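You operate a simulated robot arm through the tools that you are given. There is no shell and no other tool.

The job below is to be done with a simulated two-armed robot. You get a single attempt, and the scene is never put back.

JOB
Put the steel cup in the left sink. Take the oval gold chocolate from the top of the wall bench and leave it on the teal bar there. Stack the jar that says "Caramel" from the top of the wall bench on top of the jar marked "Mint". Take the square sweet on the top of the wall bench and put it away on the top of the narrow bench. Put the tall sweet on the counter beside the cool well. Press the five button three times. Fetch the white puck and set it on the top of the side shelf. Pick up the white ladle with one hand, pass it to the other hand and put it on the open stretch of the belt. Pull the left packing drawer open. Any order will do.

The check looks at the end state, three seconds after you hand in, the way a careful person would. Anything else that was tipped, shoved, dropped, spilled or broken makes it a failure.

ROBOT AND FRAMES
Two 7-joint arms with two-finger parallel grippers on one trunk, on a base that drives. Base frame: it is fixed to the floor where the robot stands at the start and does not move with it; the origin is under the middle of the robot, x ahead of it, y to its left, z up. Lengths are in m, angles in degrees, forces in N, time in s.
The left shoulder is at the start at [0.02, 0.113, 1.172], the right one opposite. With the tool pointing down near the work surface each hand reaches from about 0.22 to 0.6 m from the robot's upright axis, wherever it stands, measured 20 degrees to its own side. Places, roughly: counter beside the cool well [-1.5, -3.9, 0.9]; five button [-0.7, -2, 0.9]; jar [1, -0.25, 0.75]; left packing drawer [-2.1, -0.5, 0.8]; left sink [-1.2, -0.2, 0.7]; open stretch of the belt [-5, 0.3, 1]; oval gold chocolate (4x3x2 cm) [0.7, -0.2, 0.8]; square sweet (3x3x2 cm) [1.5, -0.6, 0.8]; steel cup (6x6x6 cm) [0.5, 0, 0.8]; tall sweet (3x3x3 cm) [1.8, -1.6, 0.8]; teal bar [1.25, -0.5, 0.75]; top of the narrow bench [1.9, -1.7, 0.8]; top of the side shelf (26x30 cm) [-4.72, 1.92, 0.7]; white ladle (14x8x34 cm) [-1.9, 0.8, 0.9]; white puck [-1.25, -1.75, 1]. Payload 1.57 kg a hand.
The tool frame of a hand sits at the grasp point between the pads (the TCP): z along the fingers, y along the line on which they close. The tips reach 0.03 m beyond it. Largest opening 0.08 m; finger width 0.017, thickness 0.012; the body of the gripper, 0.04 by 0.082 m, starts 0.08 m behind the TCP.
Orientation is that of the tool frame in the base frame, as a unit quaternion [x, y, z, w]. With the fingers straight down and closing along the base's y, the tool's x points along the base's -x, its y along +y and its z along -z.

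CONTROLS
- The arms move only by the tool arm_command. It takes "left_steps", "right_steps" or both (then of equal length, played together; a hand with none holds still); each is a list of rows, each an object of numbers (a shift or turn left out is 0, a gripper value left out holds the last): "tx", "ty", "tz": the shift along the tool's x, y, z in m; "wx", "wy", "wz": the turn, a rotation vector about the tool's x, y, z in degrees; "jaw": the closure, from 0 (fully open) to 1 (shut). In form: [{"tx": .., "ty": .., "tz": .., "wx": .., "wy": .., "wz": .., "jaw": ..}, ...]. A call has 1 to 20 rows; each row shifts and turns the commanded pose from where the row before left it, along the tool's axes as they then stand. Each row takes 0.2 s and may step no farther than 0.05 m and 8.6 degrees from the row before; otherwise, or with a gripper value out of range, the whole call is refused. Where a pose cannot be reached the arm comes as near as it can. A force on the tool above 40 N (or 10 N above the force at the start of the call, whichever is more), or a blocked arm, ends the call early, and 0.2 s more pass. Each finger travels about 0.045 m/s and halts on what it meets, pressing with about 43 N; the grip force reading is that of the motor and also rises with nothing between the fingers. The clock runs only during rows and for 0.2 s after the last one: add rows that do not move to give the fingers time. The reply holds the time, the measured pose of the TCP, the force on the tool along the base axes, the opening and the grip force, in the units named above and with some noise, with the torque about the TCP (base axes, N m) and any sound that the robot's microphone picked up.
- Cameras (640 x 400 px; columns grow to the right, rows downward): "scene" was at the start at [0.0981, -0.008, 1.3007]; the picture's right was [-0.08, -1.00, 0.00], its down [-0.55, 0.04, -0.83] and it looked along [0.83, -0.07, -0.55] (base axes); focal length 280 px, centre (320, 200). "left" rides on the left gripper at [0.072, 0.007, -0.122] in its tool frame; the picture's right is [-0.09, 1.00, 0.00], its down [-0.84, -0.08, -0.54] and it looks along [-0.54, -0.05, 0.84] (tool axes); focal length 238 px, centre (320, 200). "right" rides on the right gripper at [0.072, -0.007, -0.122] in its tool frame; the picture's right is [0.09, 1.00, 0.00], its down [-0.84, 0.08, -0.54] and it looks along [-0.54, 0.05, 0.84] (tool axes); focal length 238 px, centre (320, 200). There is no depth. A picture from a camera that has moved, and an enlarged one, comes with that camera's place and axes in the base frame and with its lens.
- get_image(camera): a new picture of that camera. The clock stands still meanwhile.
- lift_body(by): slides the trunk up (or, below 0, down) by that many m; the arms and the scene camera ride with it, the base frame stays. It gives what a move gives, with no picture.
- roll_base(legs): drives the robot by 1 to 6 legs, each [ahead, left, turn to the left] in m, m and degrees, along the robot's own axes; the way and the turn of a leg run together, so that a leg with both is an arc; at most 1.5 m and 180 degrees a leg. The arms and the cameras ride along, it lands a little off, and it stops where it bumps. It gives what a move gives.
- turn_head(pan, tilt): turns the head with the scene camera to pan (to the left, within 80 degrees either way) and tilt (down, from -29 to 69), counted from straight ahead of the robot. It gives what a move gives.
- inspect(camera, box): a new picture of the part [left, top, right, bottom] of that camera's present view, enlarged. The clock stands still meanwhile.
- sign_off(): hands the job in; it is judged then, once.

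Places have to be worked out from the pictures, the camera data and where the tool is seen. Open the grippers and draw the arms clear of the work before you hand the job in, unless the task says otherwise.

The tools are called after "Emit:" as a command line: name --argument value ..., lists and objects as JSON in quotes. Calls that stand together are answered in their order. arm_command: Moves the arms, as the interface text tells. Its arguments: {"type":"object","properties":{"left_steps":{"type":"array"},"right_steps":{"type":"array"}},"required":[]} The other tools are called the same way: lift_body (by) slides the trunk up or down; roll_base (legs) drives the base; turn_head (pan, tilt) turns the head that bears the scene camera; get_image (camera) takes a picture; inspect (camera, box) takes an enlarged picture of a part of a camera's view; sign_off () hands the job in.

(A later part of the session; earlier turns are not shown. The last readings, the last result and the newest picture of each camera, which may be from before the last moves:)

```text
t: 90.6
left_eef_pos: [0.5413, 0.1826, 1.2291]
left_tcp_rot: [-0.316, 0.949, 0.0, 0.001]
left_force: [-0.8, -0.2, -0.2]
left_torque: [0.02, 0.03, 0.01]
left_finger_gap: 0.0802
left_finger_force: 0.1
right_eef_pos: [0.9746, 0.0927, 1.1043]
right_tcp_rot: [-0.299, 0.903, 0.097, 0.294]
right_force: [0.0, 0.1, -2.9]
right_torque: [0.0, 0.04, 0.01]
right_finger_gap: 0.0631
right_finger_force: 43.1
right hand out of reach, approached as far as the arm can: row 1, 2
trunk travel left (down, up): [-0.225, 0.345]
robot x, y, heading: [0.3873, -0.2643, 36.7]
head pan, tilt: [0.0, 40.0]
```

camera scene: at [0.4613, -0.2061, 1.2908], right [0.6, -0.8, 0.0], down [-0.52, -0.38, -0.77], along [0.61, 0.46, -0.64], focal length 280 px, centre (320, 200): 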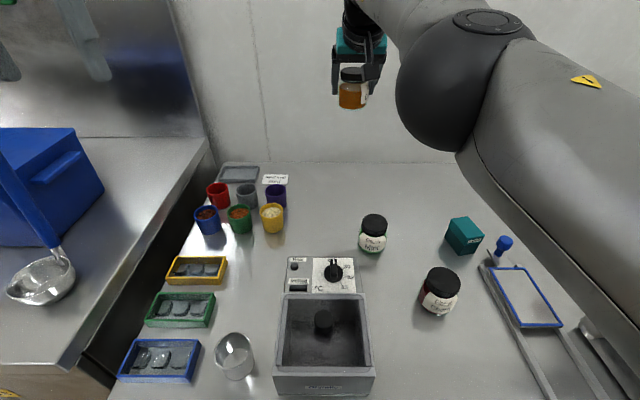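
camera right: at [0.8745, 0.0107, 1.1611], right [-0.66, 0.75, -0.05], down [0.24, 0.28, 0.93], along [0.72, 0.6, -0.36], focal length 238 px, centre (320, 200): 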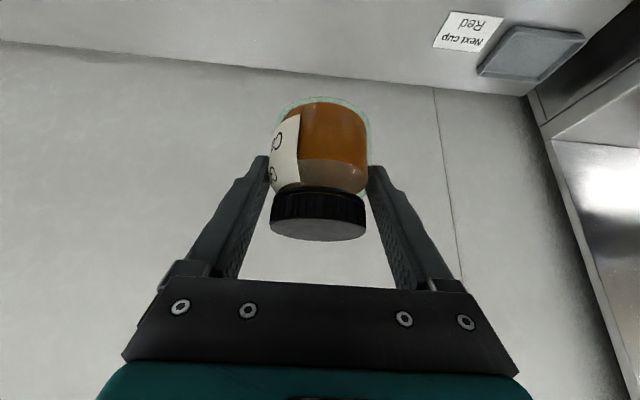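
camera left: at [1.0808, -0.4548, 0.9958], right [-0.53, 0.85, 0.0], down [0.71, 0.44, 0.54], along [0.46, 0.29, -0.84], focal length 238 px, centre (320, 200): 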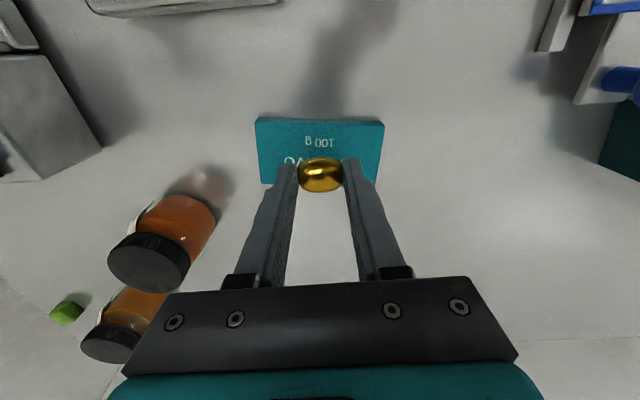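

The right arm seems stuck in a limit; I probe other directions (pitch further, up, sideways) to free it.

Emit:
arm_command --right_steps '[{"wy": -4}, {"wy": -4}, {}]'

Emit:
arm_command --right_steps '[{"ty": -0.02}, {"ty": -0.02}, {}]'

Emit:
arm_command --right_steps '[{"tx": -0.0118, "tz": -0.0162}, {"tx": -0.0118, "tz": -0.0162}, {}]'

```text
t: 91.4
left_eef_pos: [0.5399, 0.1838, 1.2288]
left_tcp_rot: [-0.316, 0.949, 0.001, 0.0]
left_force: [-0.7, -0.2, 0.0]
left_torque: [0.01, 0.02, 0.03]
left_finger_gap: 0.0798
left_finger_force: 0.0
right_eef_pos: [1.0032, 0.0974, 1.1096]
right_tcp_rot: [-0.292, 0.881, 0.117, 0.354]
right_force: [-0.4, 0.3, -2.4]
right_torque: [-0.03, 0.02, -0.02]
right_finger_gap: 0.0629
right_finger_force: 42.7
right hand out of reach, approached as far as the arm can: row 1, 2
trunk travel left (down, up): [-0.225, 0.345]
robot x, y, heading: [0.3843, -0.2655, 36.7]
head pan, tilt: [0.0, 40.0]
```

```text
t: 92.2
left_eef_pos: [0.54, 0.1848, 1.2291]
left_tcp_rot: [-0.317, 0.949, 0.0, 0.001]
left_force: [0.4, 0.5, 0.8]
left_torque: [-0.01, -0.02, -0.03]
left_finger_gap: 0.0802
left_finger_force: 0.2
right_eef_pos: [1.0242, 0.0848, 1.1288]
right_tcp_rot: [-0.296, 0.87, 0.125, 0.374]
right_force: [-0.5, 0.5, -2.7]
right_torque: [-0.01, 0.0, 0.0]
right_finger_gap: 0.0631
right_finger_force: 43.3
right hand out of reach, approached as far as the arm can: row 2
trunk travel left (down, up): [-0.225, 0.345]
robot x, y, heading: [0.3849, -0.2609, 36.7]
head pan, tilt: [0.0, 40.0]
```

```text
t: 93.0
left_eef_pos: [0.5409, 0.1843, 1.2293]
left_tcp_rot: [-0.316, 0.949, 0.0, 0.001]
left_force: [-0.7, 0.6, 0.3]
left_torque: [-0.01, -0.04, 0.01]
left_finger_gap: 0.08
left_finger_force: 0.1
right_eef_pos: [1.0232, 0.0633, 1.1501]
right_tcp_rot: [-0.293, 0.88, 0.118, 0.355]
right_force: [-0.1, 0.0, -3.3]
right_torque: [-0.03, 0.02, -0.01]
right_finger_gap: 0.063
right_finger_force: 43.2
trunk travel left (down, up): [-0.225, 0.345]
robot x, y, heading: [0.3813, -0.2604, 36.8]
head pan, tilt: [0.0, 40.0]
```

It's free again (pitch ≈44°). Pull back 10 cm horizontally now.

Emit:
arm_command --right_steps '[{"tx": 0.024, "tz": -0.023}, {"tx": 0.024, "tz": -0.023}, {"tx": 0.024, "tz": -0.023}, {"tx": 0.024, "tz": -0.023}, {}]'

Emit:
get_image --camera "scene"

```text
t: 94.2
left_eef_pos: [0.5398, 0.1829, 1.2281]
left_tcp_rot: [-0.317, 0.948, 0.0, 0.001]
left_force: [0.0, 0.1, 0.5]
left_torque: [0.0, 0.01, 0.0]
left_finger_gap: 0.0801
left_finger_force: 0.0
right_eef_pos: [0.9169, -0.0198, 1.1508]
right_tcp_rot: [-0.292, 0.88, 0.118, 0.355]
right_force: [-0.9, 0.3, -2.6]
right_torque: [-0.03, 0.02, -0.01]
right_finger_gap: 0.0629
right_finger_force: 43.3
trunk travel left (down, up): [-0.225, 0.345]
robot x, y, heading: [0.3879, -0.2611, 36.6]
head pan, tilt: [0.0, 40.0]
```

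```text
taken
camera scene: at [0.4614, -0.2059, 1.2908], right [0.6, -0.8, 0.0], down [-0.52, -0.38, -0.77], along [0.61, 0.46, -0.64], focal length 280 px, centre (320, 200)
```

scene: 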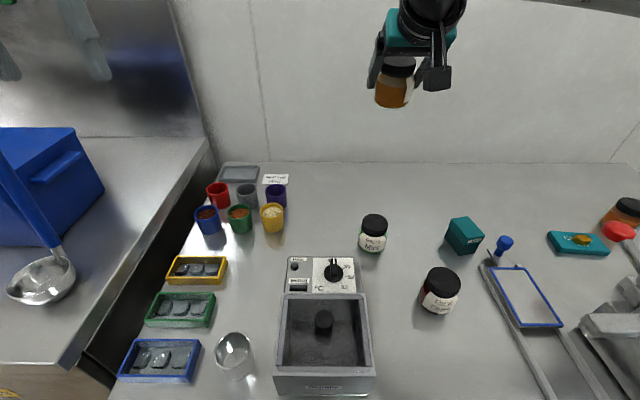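

Retracted fine. I restore the grasp pitch (36°) so the jar is upright and lower toward the Mint jar (≈[0.87,-0.05], top 0.877) to view it.

Emit:
arm_command --right_steps '[{"wy": 7.9}, {}, {"tx": 0.0376, "tz": 0.0262}, {"tx": 0.0376, "tz": 0.0262}, {"tx": 0.0376, "tz": 0.0262, "ty": 0.004}, {}, {}]'

Emit:
get_image --camera "right"

Emit:
get_image --camera "scene"

```text
t: 95.8
left_eef_pos: [0.5393, 0.1836, 1.2292]
left_tcp_rot: [-0.316, 0.949, 0.0, 0.001]
left_force: [-0.5, 0.5, 0.5]
left_torque: [-0.03, 0.02, -0.01]
left_finger_gap: 0.0798
left_finger_force: 0.0
right_eef_pos: [0.8811, -0.0433, 1.02]
right_tcp_rot: [-0.299, 0.903, 0.097, 0.294]
right_force: [-0.1, -0.1, -3.0]
right_torque: [-0.03, 0.01, 0.01]
right_finger_gap: 0.063
right_finger_force: 42.5
trunk travel left (down, up): [-0.225, 0.345]
robot x, y, heading: [0.3886, -0.2635, 36.7]
head pan, tilt: [0.0, 40.0]
```

```text
taken
camera right: at [0.7803, -0.1251, 1.0756], right [-0.66, 0.75, -0.05], down [0.24, 0.28, 0.93], along [0.72, 0.6, -0.36], focal length 238 px, centre (320, 200)
```

right: 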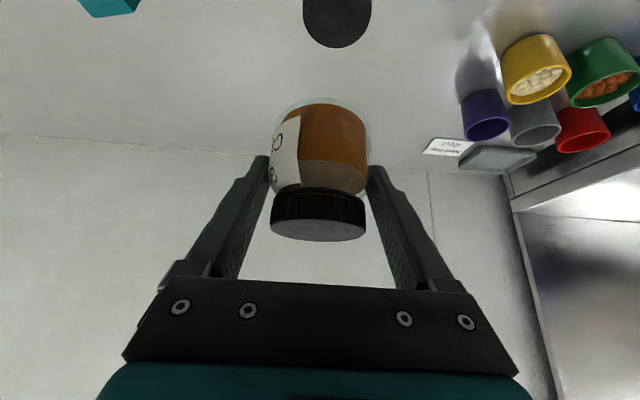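

```text
taken
camera scene: at [0.4613, -0.2061, 1.2908], right [0.6, -0.8, 0.0], down [-0.52, -0.38, -0.77], along [0.61, 0.46, -0.64], focal length 280 px, centre (320, 200)
```

scene: 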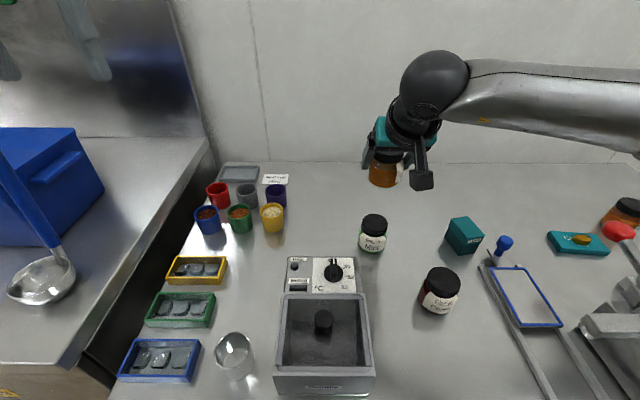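

Both cameras agree the Mint jar is about 5 mm to the left of the held jar's axis. I correct and lower to just above it.

Emit:
arm_command --right_steps '[{"ty": 0.005}, {"tx": 0.0235, "tz": 0.0324}, {"tx": 0.0235, "tz": 0.0324}, {}, {}]'

Emit:
inspect --camera "scene" --box '[320, 160, 450, 270]'

Emit:
get_image --camera "right"

```text
t: 97.0
left_eef_pos: [0.5406, 0.1825, 1.2291]
left_tcp_rot: [-0.317, 0.948, 0.001, 0.0]
left_force: [-0.5, -0.4, 0.6]
left_torque: [0.0, -0.01, 0.04]
left_finger_gap: 0.0801
left_finger_force: 0.0
right_eef_pos: [0.8769, -0.0374, 0.9392]
right_tcp_rot: [-0.3, 0.902, 0.098, 0.294]
right_force: [-0.2, 0.3, -2.1]
right_torque: [0.01, 0.02, -0.05]
right_finger_gap: 0.0631
right_finger_force: 43.0
trunk travel left (down, up): [-0.225, 0.345]
robot x, y, heading: [0.3871, -0.2619, 36.7]
head pan, tilt: [0.0, 40.0]
```

```text
3.64 times, centred on (385, 215) of scene
camera zoom: at [0.4613, -0.2061, 1.2908], right [0.6, -0.8, 0.0], down [-0.52, -0.38, -0.77], along [0.61, 0.46, -0.64], focal length 1019 px, centre (84, 146)
```

zoom: 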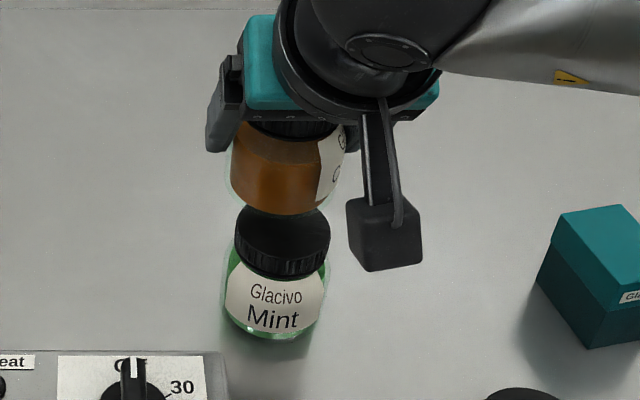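

```text
taken
camera right: at [0.7756, -0.1181, 0.996], right [-0.66, 0.75, -0.05], down [0.24, 0.28, 0.93], along [0.72, 0.6, -0.36], focal length 238 px, centre (320, 200)
```

right: 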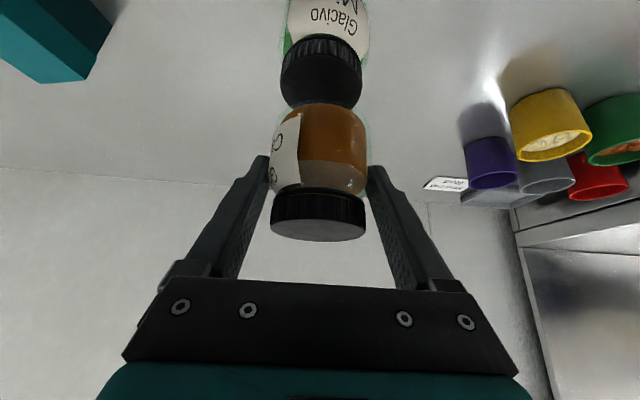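

Depth (forward) alignment is hard to judge from these views. I'll turn the left hand so its camera looks at the stack from the side.

Emit:
arm_command --left_steps '[{"wz": 8}, {"wz": 8}, {"wz": 8}, {"wz": 8}, {"wz": 8}, {"wz": 8}, {"wz": 8}, {"wz": 8}, {"wz": 8}, {}]'

Emit:
get_image --camera "left"

```text
t: 99.2
left_eef_pos: [0.5407, 0.1817, 1.2305]
left_tcp_rot: [0.303, 0.953, 0.001, 0.0]
left_force: [-0.8, -0.4, 0.6]
left_torque: [-0.02, -0.04, -0.02]
left_finger_gap: 0.08
left_finger_force: 0.0
right_eef_pos: [0.8772, -0.0364, 0.9397]
right_tcp_rot: [-0.299, 0.903, 0.098, 0.294]
right_force: [-0.1, -0.1, -2.8]
right_torque: [0.0, 0.03, 0.02]
right_finger_gap: 0.0627
right_finger_force: 43.3
trunk travel left (down, up): [-0.225, 0.345]
robot x, y, heading: [0.382, -0.262, 36.7]
head pan, tilt: [0.0, 40.0]
```

```text
taken
camera left: at [0.4868, 0.2289, 1.3507], right [0.65, 0.76, 0.0], down [0.64, -0.55, 0.54], along [0.41, -0.35, -0.84], focal length 238 px, centre (320, 200)
```

left: 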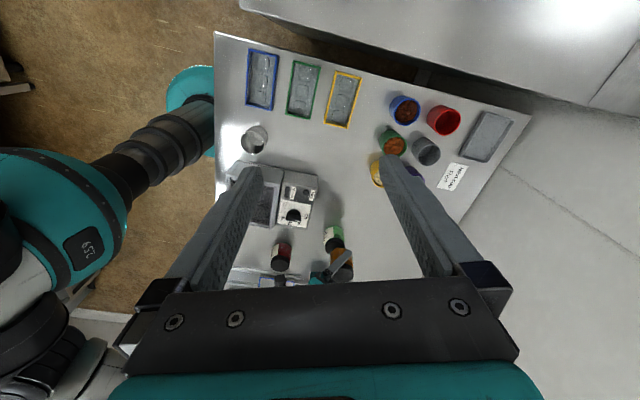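

Emit:
arm_command --left_steps '[{"wy": -8}, {"wy": -8}, {"wy": -8}, {}]'

Emit:
inspect --camera "left" --box '[270, 100, 400, 230]'

Emit:
get_image --camera "left"

```text
t: 100.2
left_eef_pos: [0.5409, 0.1826, 1.231]
left_tcp_rot: [0.296, 0.932, -0.063, 0.199]
left_force: [-0.5, 0.0, 0.2]
left_torque: [0.01, 0.01, 0.02]
left_finger_gap: 0.0799
left_finger_force: 0.1
right_eef_pos: [0.8764, -0.0369, 0.9409]
right_tcp_rot: [-0.299, 0.903, 0.097, 0.294]
right_force: [0.4, 0.5, -3.1]
right_torque: [-0.01, 0.03, 0.02]
right_finger_gap: 0.063
right_finger_force: 42.6
trunk travel left (down, up): [-0.225, 0.345]
robot x, y, heading: [0.3821, -0.2626, 36.7]
head pan, tilt: [0.0, 40.0]
```

```text
3.08 times, centred on (335, 165) of left
camera zoom: at [0.4514, 0.2537, 1.3108], right [0.64, 0.77, 0.04], down [0.4, -0.38, 0.84], along [0.66, -0.52, -0.55], focal length 733 px, centre (274, 308)
```

zoom: 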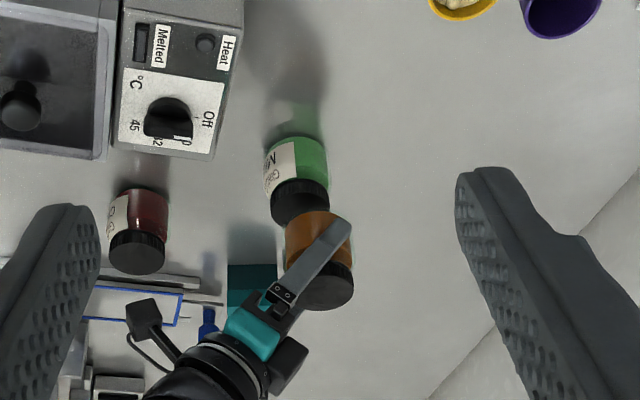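

```text
taken
camera left: at [0.4514, 0.2537, 1.3108], right [0.64, 0.77, 0.04], down [0.4, -0.38, 0.84], along [0.66, -0.52, -0.55], focal length 238 px, centre (320, 200)
```

left: 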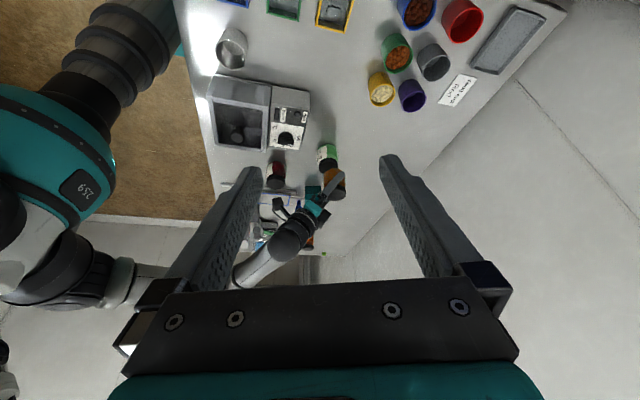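

The side view shows the Caramel jar ≈1.5 cm too far forward of Mint, and 3 mm too far left. I correct that and re-check.

Emit:
arm_command --right_steps '[{"tx": 0.0119, "tz": -0.0086, "ty": -0.0035}, {}, {}]'

Emit:
inspect --camera "left" --box '[290, 130, 370, 210]'

Emit:
inspect --camera "scene" --box '[320, 160, 450, 270]'

Emit:
inspect --camera "right" --box '[240, 0, 400, 120]'

```text
t: 101.0
left_eef_pos: [0.5398, 0.1822, 1.23]
left_tcp_rot: [0.295, 0.932, -0.062, 0.2]
left_force: [0.4, 0.6, -0.8]
left_torque: [0.01, 0.02, -0.03]
left_finger_gap: 0.0799
left_finger_force: 0.0
right_eef_pos: [0.8672, -0.0481, 0.9398]
right_tcp_rot: [-0.299, 0.903, 0.097, 0.293]
right_force: [0.9, -0.2, -3.3]
right_torque: [-0.05, 0.0, -0.05]
right_finger_gap: 0.063
right_finger_force: 42.8
trunk travel left (down, up): [-0.225, 0.345]
robot x, y, heading: [0.3884, -0.2597, 36.6]
head pan, tilt: [0.0, 40.0]
```

```text
5.00 times, centred on (330, 170) of left
camera zoom: at [0.4513, 0.2538, 1.3109], right [0.64, 0.77, 0.04], down [0.4, -0.38, 0.84], along [0.65, -0.52, -0.55], focal length 1192 px, centre (270, 350)
```

zoom: 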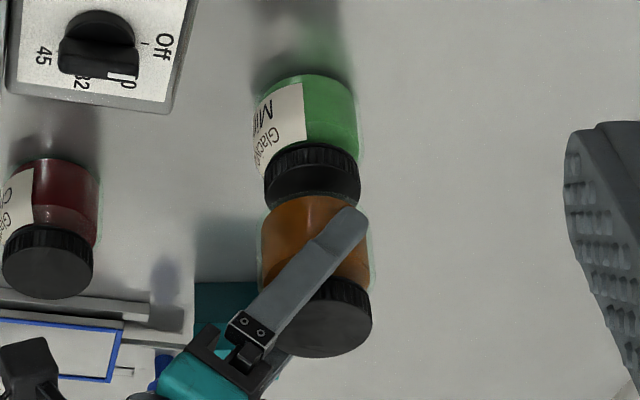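

```text
3.64 times, centred on (385, 215) of scene
camera zoom: at [0.4613, -0.2061, 1.2908], right [0.6, -0.8, 0.0], down [-0.52, -0.38, -0.77], along [0.61, 0.46, -0.64], focal length 1019 px, centre (84, 146)
```

zoom: 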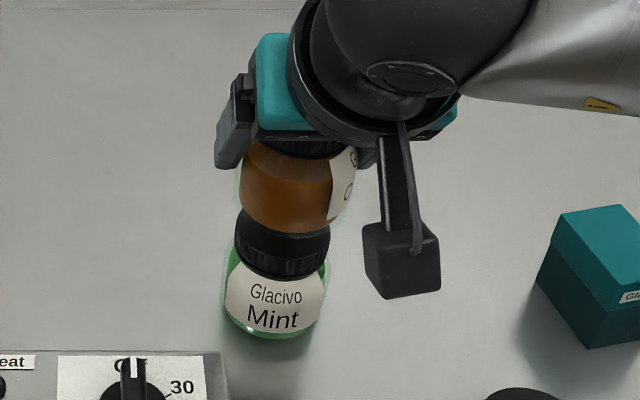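

```text
3.33 times, centred on (320, 60) of right
camera zoom: at [0.7665, -0.1295, 0.9958], right [-0.66, 0.75, -0.05], down [0.24, 0.28, 0.93], along [0.72, 0.6, -0.36], focal length 794 px, centre (320, 667)
```

zoom: 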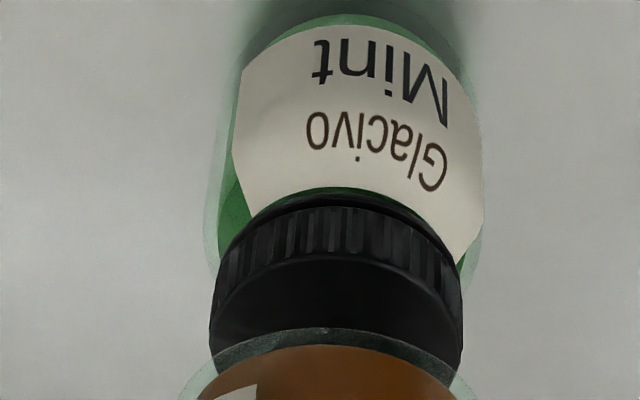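

Forward alignment is now good; a 3 mm nudge left, then lower in small steps until contact.

Emit:
arm_command --right_steps '[{"ty": 0.003}, {"tx": 0.0024, "tz": 0.0032}, {"tx": 0.0024, "tz": 0.0032}, {}]'

Emit:
arm_command --right_steps '[{"tx": 0.0018, "tz": 0.0024}, {}]'

Emit:
arm_command --right_steps '[{"tx": 0.0018, "tz": 0.0024}, {}]'

Emit:
inspect --camera "left" --box '[290, 130, 370, 210]'

Emit:
inspect --camera "scene" --box '[320, 160, 450, 270]'

```text
t: 102.0
left_eef_pos: [0.5398, 0.1833, 1.2291]
left_tcp_rot: [0.295, 0.933, -0.062, 0.198]
left_force: [-0.2, -0.7, 0.9]
left_torque: [0.02, -0.02, -0.01]
left_finger_gap: 0.0798
left_finger_force: 0.0
right_eef_pos: [0.8646, -0.0465, 0.9306]
right_tcp_rot: [-0.3, 0.903, 0.098, 0.293]
right_force: [-0.1, 0.6, -3.1]
right_torque: [-0.03, 0.03, 0.0]
right_finger_gap: 0.0628
right_finger_force: 42.7
trunk travel left (down, up): [-0.225, 0.345]
robot x, y, heading: [0.3862, -0.2643, 36.7]
head pan, tilt: [0.0, 40.0]
```

```text
t: 102.6
left_eef_pos: [0.5414, 0.1829, 1.2295]
left_tcp_rot: [0.295, 0.933, -0.062, 0.198]
left_force: [0.2, 0.6, -0.3]
left_torque: [0.02, 0.01, 0.0]
left_finger_gap: 0.0801
left_finger_force: 0.1
right_eef_pos: [0.8633, -0.0465, 0.9279]
right_tcp_rot: [-0.3, 0.902, 0.098, 0.294]
right_force: [-0.9, 0.3, -2.2]
right_torque: [0.03, 0.02, 0.01]
right_finger_gap: 0.0627
right_finger_force: 42.8
trunk travel left (down, up): [-0.225, 0.345]
robot x, y, heading: [0.3883, -0.2598, 37.1]
head pan, tilt: [0.0, 40.0]
```

```text
t: 103.2
left_eef_pos: [0.541, 0.1818, 1.2293]
left_tcp_rot: [0.296, 0.932, -0.062, 0.198]
left_force: [0.4, -0.1, -0.5]
left_torque: [0.01, -0.01, 0.03]
left_finger_gap: 0.0801
left_finger_force: 0.0
right_eef_pos: [0.8645, -0.046, 0.9257]
right_tcp_rot: [-0.3, 0.902, 0.098, 0.294]
right_force: [0.9, -0.1, -3.0]
right_torque: [-0.06, 0.0, -0.01]
right_finger_gap: 0.0625
right_finger_force: 43.0
trunk travel left (down, up): [-0.225, 0.345]
robot x, y, heading: [0.3829, -0.2635, 36.8]
head pan, tilt: [0.0, 40.0]
```

```text
5.00 times, centred on (330, 170) of left
camera zoom: at [0.4512, 0.2538, 1.3109], right [0.64, 0.77, 0.04], down [0.4, -0.38, 0.84], along [0.65, -0.52, -0.55], focal length 1192 px, centre (270, 350)
```

zoom: 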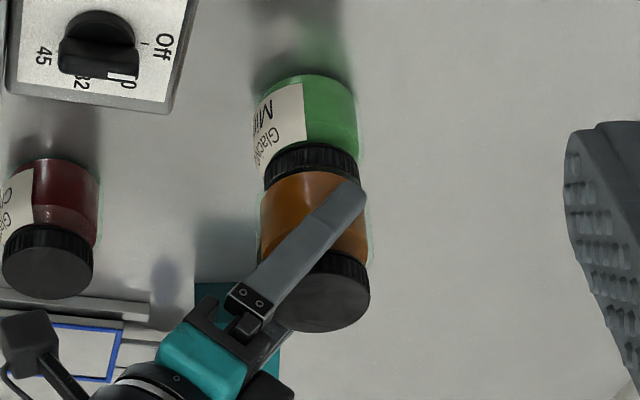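

```text
3.64 times, centred on (385, 215) of scene
camera zoom: at [0.4612, -0.2061, 1.2908], right [0.6, -0.8, 0.0], down [-0.52, -0.38, -0.77], along [0.61, 0.46, -0.64], focal length 1019 px, centre (84, 146)
```

zoom: 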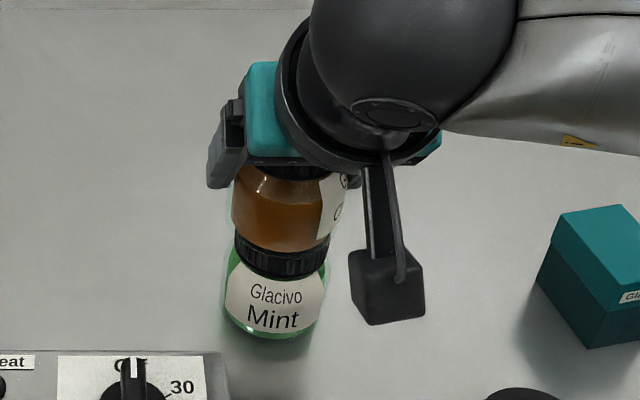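

Aligned well in both views. Continue down in 3 mm steps.

Emit:
arm_command --right_steps '[{"tx": 0.0012, "tz": 0.0016}, {}]'

Emit:
arm_command --right_steps '[{"tx": 0.0012, "tz": 0.0016}, {}]'

Emit:
arm_command --right_steps '[{"tx": 0.0012, "tz": 0.0016}, {}]'

```text
t: 103.8
left_eef_pos: [0.5407, 0.1815, 1.2303]
left_tcp_rot: [0.296, 0.932, -0.062, 0.199]
left_force: [-0.1, 0.7, -0.4]
left_torque: [0.01, 0.0, 0.0]
left_finger_gap: 0.0799
left_finger_force: 0.1
right_eef_pos: [0.8634, -0.0466, 0.9236]
right_tcp_rot: [-0.3, 0.902, 0.098, 0.294]
right_force: [-0.9, -0.4, -2.8]
right_torque: [0.0, 0.02, 0.0]
right_finger_gap: 0.0628
right_finger_force: 42.5
trunk travel left (down, up): [-0.225, 0.345]
robot x, y, heading: [0.3884, -0.2653, 36.4]
head pan, tilt: [0.0, 40.0]
```

```text
t: 104.4
left_eef_pos: [0.5415, 0.1821, 1.2298]
left_tcp_rot: [0.296, 0.932, -0.062, 0.198]
left_force: [-0.9, 0.5, -0.1]
left_torque: [-0.01, 0.01, 0.0]
left_finger_gap: 0.0799
left_finger_force: 0.0
right_eef_pos: [0.8626, -0.0466, 0.9214]
right_tcp_rot: [-0.3, 0.902, 0.098, 0.294]
right_force: [0.4, 1.1, -2.9]
right_torque: [0.01, 0.0, 0.0]
right_finger_gap: 0.0629
right_finger_force: 43.5
trunk travel left (down, up): [-0.225, 0.345]
robot x, y, heading: [0.3877, -0.2615, 36.8]
head pan, tilt: [0.0, 40.0]
```

```text
t: 105.0
left_eef_pos: [0.5412, 0.182, 1.2298]
left_tcp_rot: [0.295, 0.933, -0.062, 0.198]
left_force: [-0.5, 0.4, -0.1]
left_torque: [0.01, -0.01, 0.04]
left_finger_gap: 0.0801
left_finger_force: 0.0
right_eef_pos: [0.8625, -0.0464, 0.9199]
right_tcp_rot: [-0.299, 0.903, 0.098, 0.294]
right_force: [0.5, -0.7, -0.6]
right_torque: [0.0, 0.03, 0.0]
right_finger_gap: 0.0629
right_finger_force: 43.2
trunk travel left (down, up): [-0.225, 0.345]
robot x, y, heading: [0.3842, -0.2619, 36.6]
head pan, tilt: [0.0, 40.0]
```

The weight is being taken up (−3 → −0.6 N): contact. I check the view, then press 1 mm more and open.

Emit:
arm_command --right_steps '[{"tx": 0.0006, "tz": 0.0008}, {}]'

Emit:
inspect --camera "left" --box '[290, 130, 370, 210]'

Emit:
inspect --camera "scene" --box '[320, 160, 450, 270]'

```text
t: 105.6
left_eef_pos: [0.5413, 0.1814, 1.2309]
left_tcp_rot: [0.295, 0.932, -0.062, 0.199]
left_force: [0.3, -0.3, -0.6]
left_torque: [-0.03, -0.02, -0.01]
left_finger_gap: 0.0802
left_finger_force: 0.0
right_eef_pos: [0.8631, -0.0449, 0.92]
right_tcp_rot: [-0.299, 0.902, 0.098, 0.295]
right_force: [-0.1, -2.2, 5.0]
right_torque: [-0.09, 0.17, 0.09]
right_finger_gap: 0.0626
right_finger_force: 43.5
trunk travel left (down, up): [-0.225, 0.345]
robot x, y, heading: [0.3872, -0.2631, 36.9]
head pan, tilt: [0.0, 40.0]
```

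```text
5.00 times, centred on (330, 170) of left
camera zoom: at [0.4508, 0.2533, 1.3112], right [0.64, 0.77, 0.04], down [0.4, -0.38, 0.84], along [0.65, -0.52, -0.55], focal length 1192 px, centre (270, 350)
```

zoom: 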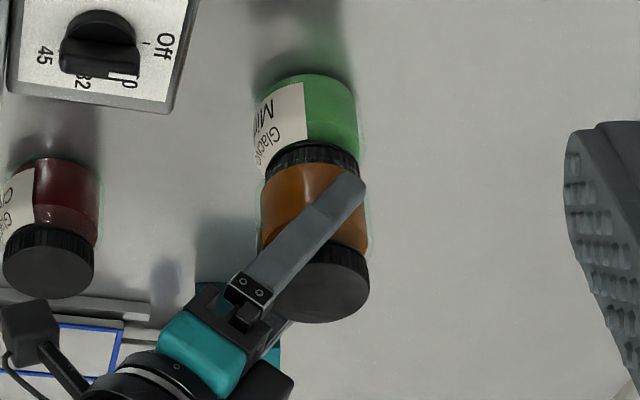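

```text
3.64 times, centred on (385, 215) of scene
camera zoom: at [0.4607, -0.2066, 1.2909], right [0.6, -0.8, 0.0], down [-0.51, -0.38, -0.77], along [0.61, 0.46, -0.64], focal length 1019 px, centre (84, 146)
```

zoom: 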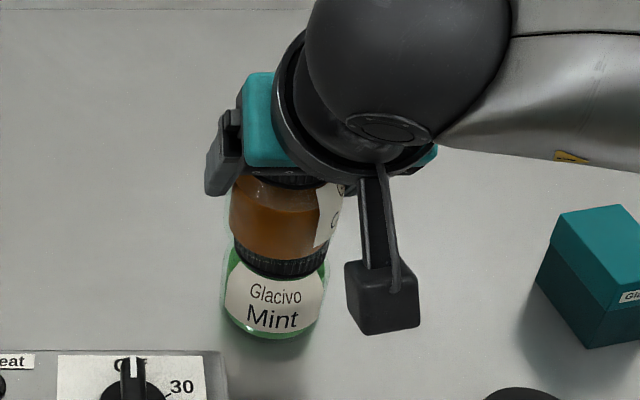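

Stack sits straight. Open the fingers, check, then back out along the tool axis.

Emit:
arm_command --right_steps '[{"jaw": 0.1}, {}, {"jaw": 0}, {}]'

Emit:
inspect --camera "left" --box '[290, 130, 370, 210]'

```text
t: 106.6
left_eef_pos: [0.5409, 0.1834, 1.2303]
left_tcp_rot: [0.296, 0.932, -0.062, 0.199]
left_force: [-0.4, 0.7, 0.3]
left_torque: [0.05, 0.0, 0.02]
left_finger_gap: 0.0801
left_finger_force: 0.1
right_eef_pos: [0.8625, -0.0469, 0.9188]
right_tcp_rot: [-0.3, 0.902, 0.098, 0.294]
right_force: [0.4, -0.5, 0.1]
right_torque: [-0.02, 0.02, -0.03]
right_finger_gap: 0.0799
right_finger_force: 0.1
trunk travel left (down, up): [-0.225, 0.345]
robot x, y, heading: [0.3821, -0.2654, 37.0]
head pan, tilt: [0.0, 40.0]
```

```text
5.00 times, centred on (330, 170) of left
camera zoom: at [0.4511, 0.2538, 1.311], right [0.64, 0.77, 0.04], down [0.4, -0.38, 0.84], along [0.65, -0.52, -0.55], focal length 1192 px, centre (270, 350)
```

zoom: 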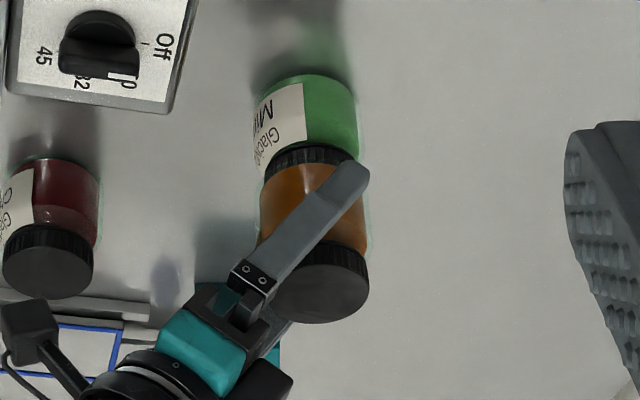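

Stable. Back out along the tool axis.

Emit:
arm_command --right_steps '[{"tz": -0.02}, {"tz": -0.03}, {"tz": -0.045}, {"tz": -0.045}, {"tz": -0.045}, {}]'

Emit:
get_image --camera "scene"

Emit:
inspect --camera "left" --box '[290, 130, 370, 210]'

```text
t: 108.0
left_eef_pos: [0.5408, 0.1825, 1.2304]
left_tcp_rot: [0.295, 0.933, -0.062, 0.199]
left_force: [0.4, 0.3, 0.1]
left_torque: [0.02, 0.02, -0.01]
left_finger_gap: 0.0802
left_finger_force: 0.1
right_eef_pos: [0.7751, -0.1129, 1.0675]
right_tcp_rot: [-0.3, 0.903, 0.098, 0.293]
right_force: [-0.1, 0.3, 0.5]
right_torque: [0.01, -0.01, -0.01]
right_finger_gap: 0.0799
right_finger_force: 0.0
trunk travel left (down, up): [-0.225, 0.345]
robot x, y, heading: [0.3866, -0.2596, 36.7]
head pan, tilt: [0.0, 40.0]
```

```text
taken
camera scene: at [0.4611, -0.2062, 1.2908], right [0.6, -0.8, 0.0], down [-0.52, -0.38, -0.77], along [0.61, 0.46, -0.64], focal length 280 px, centre (320, 200)
```

scene: 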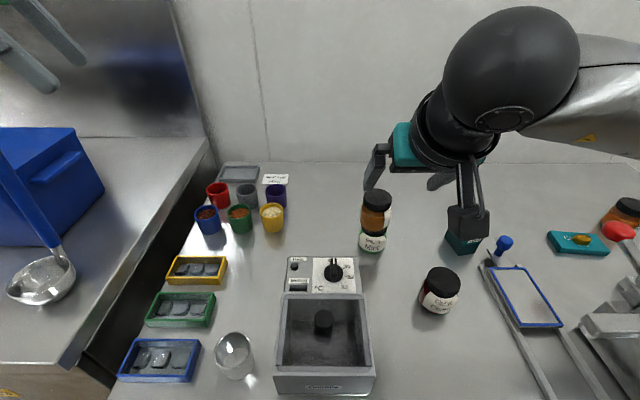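

```text
5.00 times, centred on (330, 170) of left
camera zoom: at [0.4512, 0.2538, 1.311], right [0.64, 0.77, 0.04], down [0.4, -0.38, 0.84], along [0.65, -0.52, -0.55], focal length 1192 px, centre (270, 350)
```

zoom: 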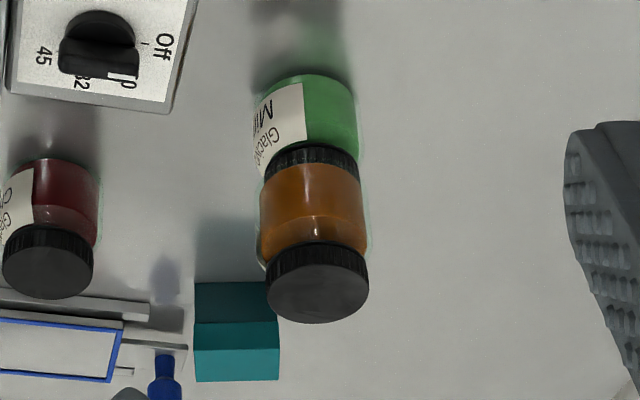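

Caramel is stacked on Mint. Next the steel cup (≈[0.526,0.0]): I level the left tool (keeping its yaw so the fingers close front-to-back, clear of the tray) and move over the cup.

Emit:
arm_command --left_steps '[{"wy": 8}, {"wy": 8}, {"wy": 8}, {"tx": -0.0234, "ty": -0.0394}, {"tx": -0.0234, "ty": -0.0394}, {"tx": -0.0234, "ty": -0.0394}, {"tx": -0.0234, "ty": -0.0394}, {"tz": 0.05}, {"tz": 0.05}, {"tz": 0.05}, {}, {}]'

Emit:
get_image --camera "left"

Emit:
get_image --camera "scene"

```text
t: 110.6
left_eef_pos: [0.5239, -0.0003, 1.0793]
left_tcp_rot: [0.301, 0.954, 0.001, 0.001]
left_force: [-1.3, -0.4, 0.4]
left_torque: [-0.01, 0.0, -0.04]
left_finger_gap: 0.0801
left_finger_force: 0.0
right_eef_pos: [0.7753, -0.1138, 1.0677]
right_tcp_rot: [-0.3, 0.902, 0.097, 0.294]
right_force: [0.9, -0.4, -0.2]
right_torque: [-0.02, 0.01, 0.0]
right_finger_gap: 0.0799
right_finger_force: 0.1
trunk travel left (down, up): [-0.225, 0.345]
robot x, y, heading: [0.3854, -0.2613, 36.7]
head pan, tilt: [0.0, 40.0]
```

```text
taken
camera left: at [0.4706, 0.0462, 1.201], right [0.65, 0.76, 0.0], down [0.64, -0.55, 0.54], along [0.41, -0.35, -0.84], focal length 238 px, centre (320, 200)
```

left: 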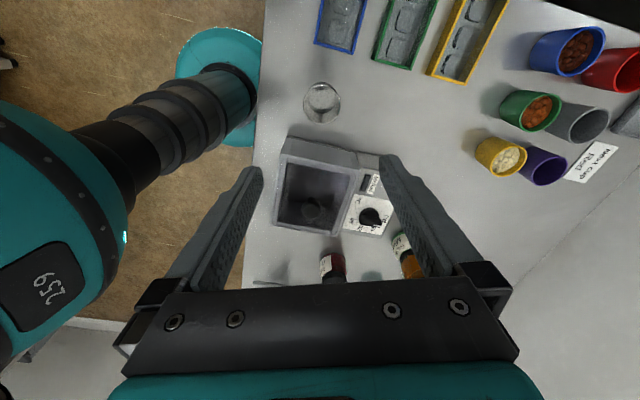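

```text
taken
camera scene: at [0.461, -0.2062, 1.2908], right [0.6, -0.8, 0.0], down [-0.52, -0.38, -0.77], along [0.61, 0.46, -0.64], focal length 280 px, centre (320, 200)
```

scene: 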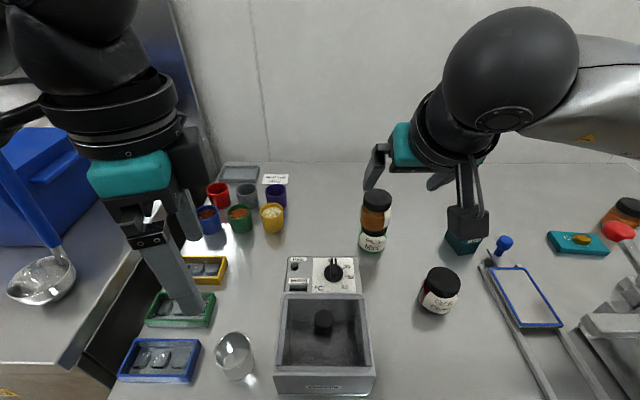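

Cup seen at ≈[0.52,0.005]. Adjust slightly and descend to 0.96, then re-check.

Emit:
arm_command --left_steps '[{"tx": 0.005, "ty": 0.002, "tz": 0.04}, {"tz": 0.04}, {"tz": 0.04}, {}]'

Emit:
get_image --camera "left"

Emit:
inspect --camera "scene" --box '[110, 200, 350, 400]'

```text
t: 111.6
left_eef_pos: [0.5237, 0.0034, 0.9592]
left_tcp_rot: [0.302, 0.953, 0.0, 0.0]
left_force: [0.6, 0.1, 1.0]
left_torque: [0.02, 0.05, 0.0]
left_finger_gap: 0.08
left_finger_force: 0.0
right_eef_pos: [0.7761, -0.1118, 1.0683]
right_tcp_rot: [-0.299, 0.902, 0.097, 0.294]
right_force: [0.7, 0.1, 0.0]
right_torque: [0.02, -0.01, -0.02]
right_finger_gap: 0.0798
right_finger_force: 0.0
trunk travel left (down, up): [-0.225, 0.345]
robot x, y, heading: [0.3863, -0.2626, 36.7]
head pan, tilt: [0.0, 40.0]
```

```text
taken
camera left: at [0.4695, 0.0498, 1.0796], right [0.65, 0.76, 0.0], down [0.64, -0.55, 0.54], along [0.41, -0.35, -0.84], focal length 238 px, centre (320, 200)
```

left: 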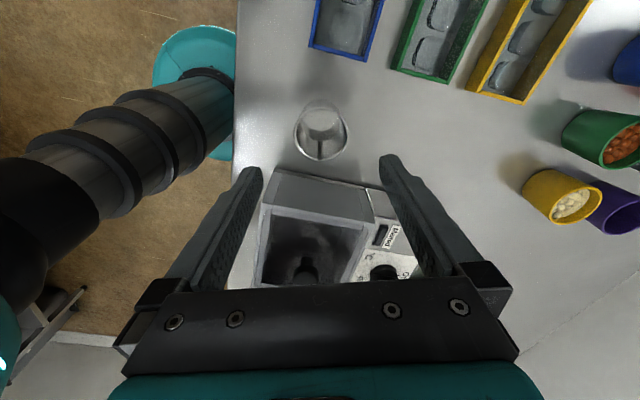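

```text
2.00 times, centred on (230, 300) of scene
camera zoom: at [0.4611, -0.2062, 1.2909], right [0.6, -0.8, 0.0], down [-0.52, -0.38, -0.77], along [0.61, 0.46, -0.64], focal length 561 px, centre (500, 0)
```

zoom: 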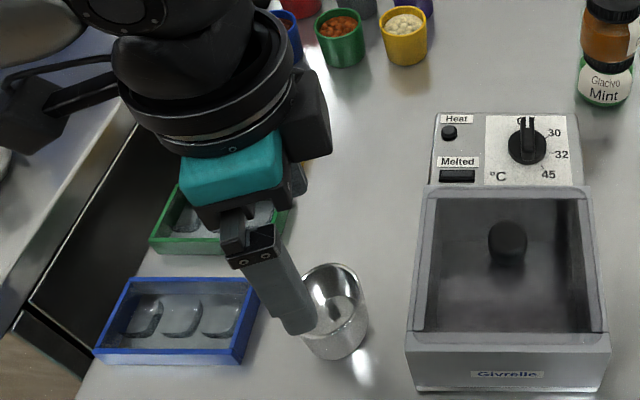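

Centred to a few mm. Descend around the cup and close.

Emit:
arm_command --left_steps '[{"tx": 0.0063, "ty": 0.0017, "tz": 0.04}, {"tz": 0.04}, {"tz": 0.04}, {}, {"jaw": 1}, {}, {}, {}]'

Emit:
get_image --camera "left"

Emit:
inspect --camera "scene" --box '[110, 200, 350, 400]'

```text
t: 113.4
left_eef_pos: [0.5215, 0.0096, 0.8393]
left_tcp_rot: [0.301, 0.954, 0.001, 0.0]
left_force: [-1.0, 0.5, 0.4]
left_torque: [0.0, 0.0, -0.03]
left_finger_gap: 0.0492
left_finger_force: 33.0
right_eef_pos: [0.7753, -0.1127, 1.066]
right_tcp_rot: [-0.299, 0.902, 0.097, 0.295]
right_force: [-1.3, -0.1, -1.6]
right_torque: [0.03, 0.03, 0.0]
right_finger_gap: 0.0799
right_finger_force: 0.1
trunk travel left (down, up): [-0.225, 0.345]
robot x, y, heading: [0.3849, -0.2617, 36.7]
head pan, tilt: [0.0, 40.0]
```

```text
taken
camera left: at [0.4673, 0.0559, 0.9599], right [0.65, 0.76, 0.0], down [0.64, -0.55, 0.54], along [0.41, -0.35, -0.84], focal length 238 px, centre (320, 200)
```

left: 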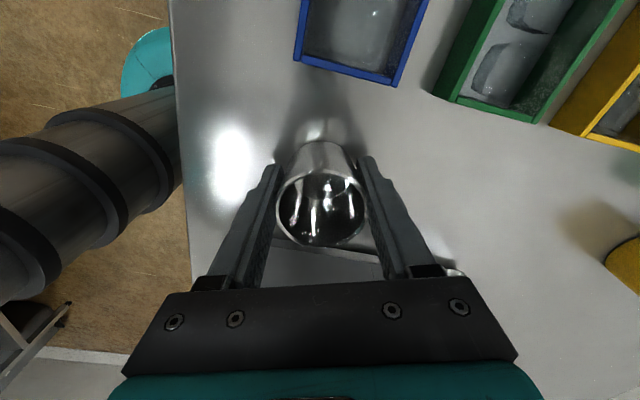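

```text
2.00 times, centred on (230, 300) of scene
camera zoom: at [0.4611, -0.2062, 1.2908], right [0.6, -0.8, 0.0], down [-0.52, -0.38, -0.77], along [0.61, 0.46, -0.64], focal length 561 px, centre (500, 0)
```

zoom: 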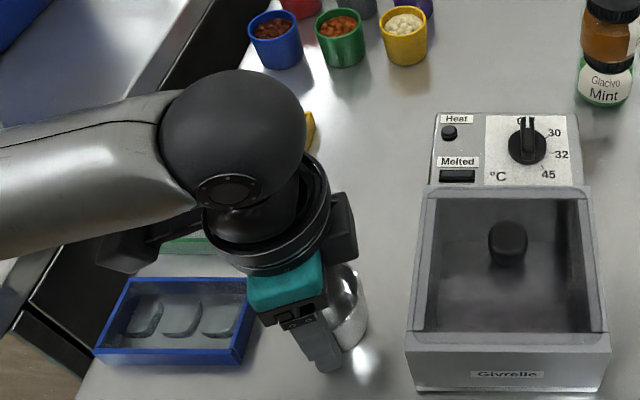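

Cup gripped (4.9 cm). Lift straight up.

Emit:
arm_command --left_steps '[{"tz": -0.01}, {"tz": -0.04}, {"tz": -0.05}, {"tz": -0.05}, {"tz": -0.05}, {"tz": -0.05}, {"tz": -0.05}, {}]'

Emit:
get_image --camera "scene"

```text
t: 115.2
left_eef_pos: [0.5192, 0.0115, 1.1392]
left_tcp_rot: [0.301, 0.953, 0.0, -0.001]
left_force: [0.5, 0.3, -1.1]
left_torque: [0.01, -0.01, 0.02]
left_finger_gap: 0.049
left_finger_force: 42.3
right_eef_pos: [0.7756, -0.113, 1.0661]
right_tcp_rot: [-0.3, 0.902, 0.098, 0.294]
right_force: [-1.0, -0.1, -0.1]
right_torque: [-0.01, -0.04, 0.01]
right_finger_gap: 0.0799
right_finger_force: 0.1
trunk travel left (down, up): [-0.225, 0.345]
robot x, y, heading: [0.3824, -0.2623, 36.6]
head pan, tilt: [0.0, 40.0]
```

```text
taken
camera scene: at [0.4611, -0.206, 1.2908], right [0.6, -0.8, 0.0], down [-0.52, -0.38, -0.77], along [0.61, 0.46, -0.64], focal length 280 px, centre (320, 200)
```

scene: 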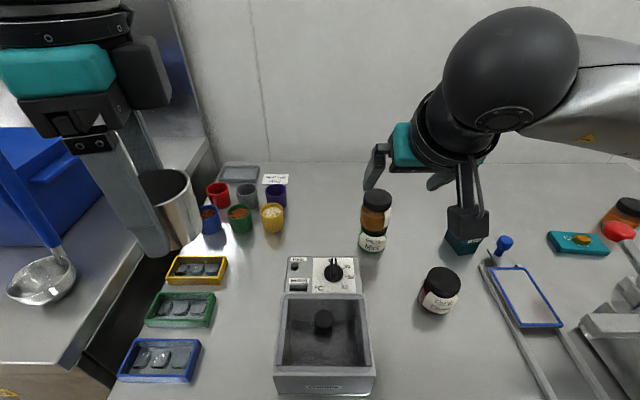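

Cup is held. I level the right tool and raise it, then back into the aisle, turn around and travel to the sinks.

Emit:
arm_command --right_steps '[{"tx": -0.0235, "tz": -0.0324}, {"tx": -0.0235, "tz": -0.0324}, {"wy": 8}, {"wy": 8}, {"wy": 8}, {"wy": 8}, {"wy": 4}, {"tx": 0.03}, {}]'

Emit:
roll_base --legs '[[-0.41, 0, 0], [0, 0, -90], [0, 0, -90], [0, -1.14, 0]]'

Emit:
turn_head --pan 0 --tilt 40

Emit:
get_image --camera "scene"

Emit:
get_image --camera "right"

```text
t: 117.2
left_eef_pos: [0.52, 0.0116, 1.139]
left_tcp_rot: [0.301, 0.953, 0.001, -0.001]
left_force: [-0.7, 0.3, -0.5]
left_torque: [-0.01, 0.02, -0.01]
left_finger_gap: 0.0491
left_finger_force: 43.0
right_eef_pos: [0.7523, -0.1278, 1.1482]
right_tcp_rot: [-0.315, 0.949, -0.001, -0.001]
right_force: [-1.1, -0.1, -0.4]
right_torque: [-0.01, 0.03, -0.01]
right_finger_gap: 0.0796
right_finger_force: 0.0
trunk travel left (down, up): [-0.225, 0.345]
robot x, y, heading: [0.386, -0.2599, 36.8]
head pan, tilt: [0.0, 40.0]
```

```text
t: 132.7
left_eef_pos: [-0.7564, 0.0993, 1.1387]
left_tcp_rot: [0.955, -0.295, 0.0, 0.001]
left_force: [0.4, -0.5, -0.2]
left_torque: [0.01, -0.03, -0.02]
left_finger_gap: 0.0488
left_finger_force: 43.1
right_eef_pos: [-0.9907, 0.2344, 1.1479]
right_tcp_rot: [0.947, 0.322, -0.001, 0.0]
right_force: [-0.1, -0.7, -0.4]
right_torque: [-0.01, 0.01, 0.02]
right_finger_gap: 0.0799
right_finger_force: 0.0
trunk travel left (down, up): [-0.225, 0.345]
robot x, y, heading: [-0.626, 0.3756, -142.1]
head pan, tilt: [0.0, 40.0]
```

```text
t: 133.3
left_eef_pos: [-0.7561, 0.0991, 1.1393]
left_tcp_rot: [0.956, -0.295, 0.0, 0.0]
left_force: [0.4, 0.2, -0.3]
left_torque: [0.03, 0.01, -0.01]
left_finger_gap: 0.0486
left_finger_force: 43.2
right_eef_pos: [-0.9913, 0.2355, 1.1469]
right_tcp_rot: [0.947, 0.322, 0.0, 0.0]
right_force: [0.4, -0.2, -0.7]
right_torque: [0.01, 0.0, -0.02]
right_finger_gap: 0.0799
right_finger_force: 0.1
trunk travel left (down, up): [-0.225, 0.345]
robot x, y, heading: [-0.6265, 0.3714, -142.3]
head pan, tilt: [0.0, 40.0]
```

```text
taken
camera scene: at [-0.7019, 0.3153, 1.2908], right [-0.61, 0.79, 0.0], down [0.51, 0.39, -0.77], along [-0.61, -0.47, -0.64], focal length 280 px, centre (320, 200)
```

scene: 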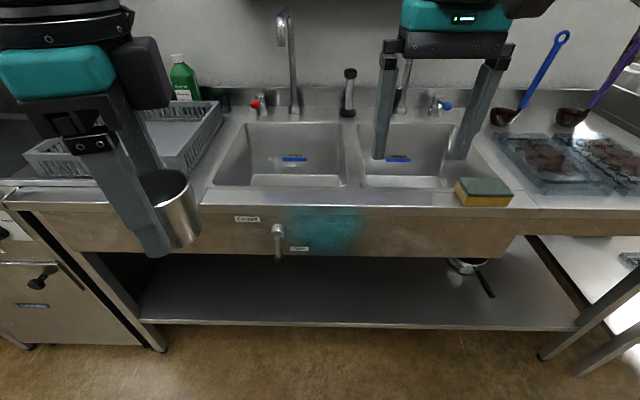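

```text
taken
camera right: at [-0.9377, 0.2864, 1.2695], right [0.68, -0.73, 0.0], down [-0.62, -0.57, 0.54], along [-0.4, -0.37, -0.84], focal length 238 px, centre (320, 200)
```

right: 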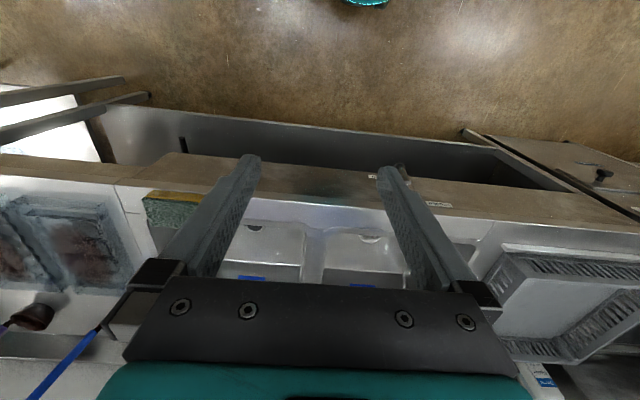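

The sinks are ahead: left basin centre ≈0.09 m left, ≈0.78 m ahead of me; counter edge at ≈0.54 m. I advance 0.27 m.

Emit:
roll_base --legs '[[0.27, 0, -1]]'

Emit:
get_image --camera "scene"

Emit:
get_image --camera "left"

```text
t: 135.2
left_eef_pos: [-0.9812, -0.066, 1.1397]
left_tcp_rot: [0.953, -0.303, 0.0, 0.001]
left_force: [-1.2, -0.1, -0.8]
left_torque: [0.05, -0.01, -0.01]
left_finger_gap: 0.0489
left_finger_force: 43.7
right_eef_pos: [-1.2133, 0.0738, 1.1467]
right_tcp_rot: [0.949, 0.314, -0.001, 0.0]
right_force: [-0.5, 0.1, 0.1]
right_torque: [0.02, 0.0, 0.01]
right_finger_gap: 0.08
right_finger_force: 0.1
trunk travel left (down, up): [-0.225, 0.345]
robot x, y, heading: [-0.8457, 0.2086, -143.4]
head pan, tilt: [0.0, 40.0]
```

```text
taken
camera scene: at [-0.9237, 0.1494, 1.2908], right [-0.6, 0.8, 0.0], down [0.52, 0.38, -0.77], along [-0.61, -0.46, -0.64], focal length 280 px, centre (320, 200)
```

scene: 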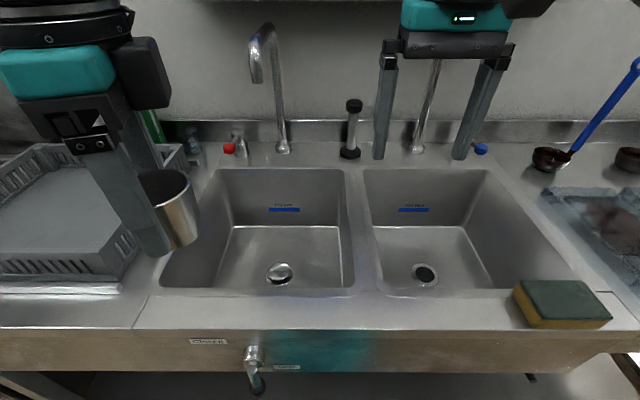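

```text
taken
camera left: at [-0.9254, -0.1137, 1.26], right [-0.65, -0.76, 0.0], down [-0.64, 0.55, 0.54], along [-0.41, 0.35, -0.84], focal length 238 px, centre (320, 200)
```

left: 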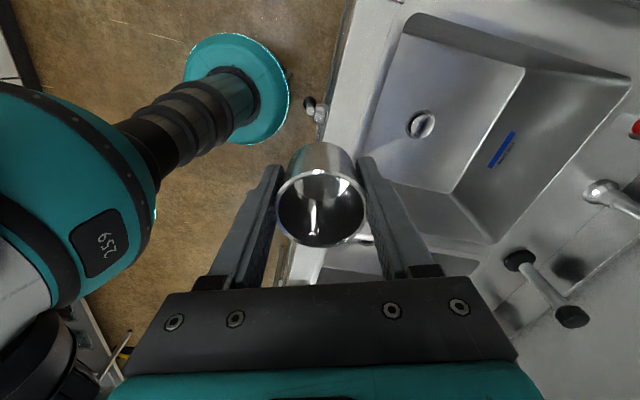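

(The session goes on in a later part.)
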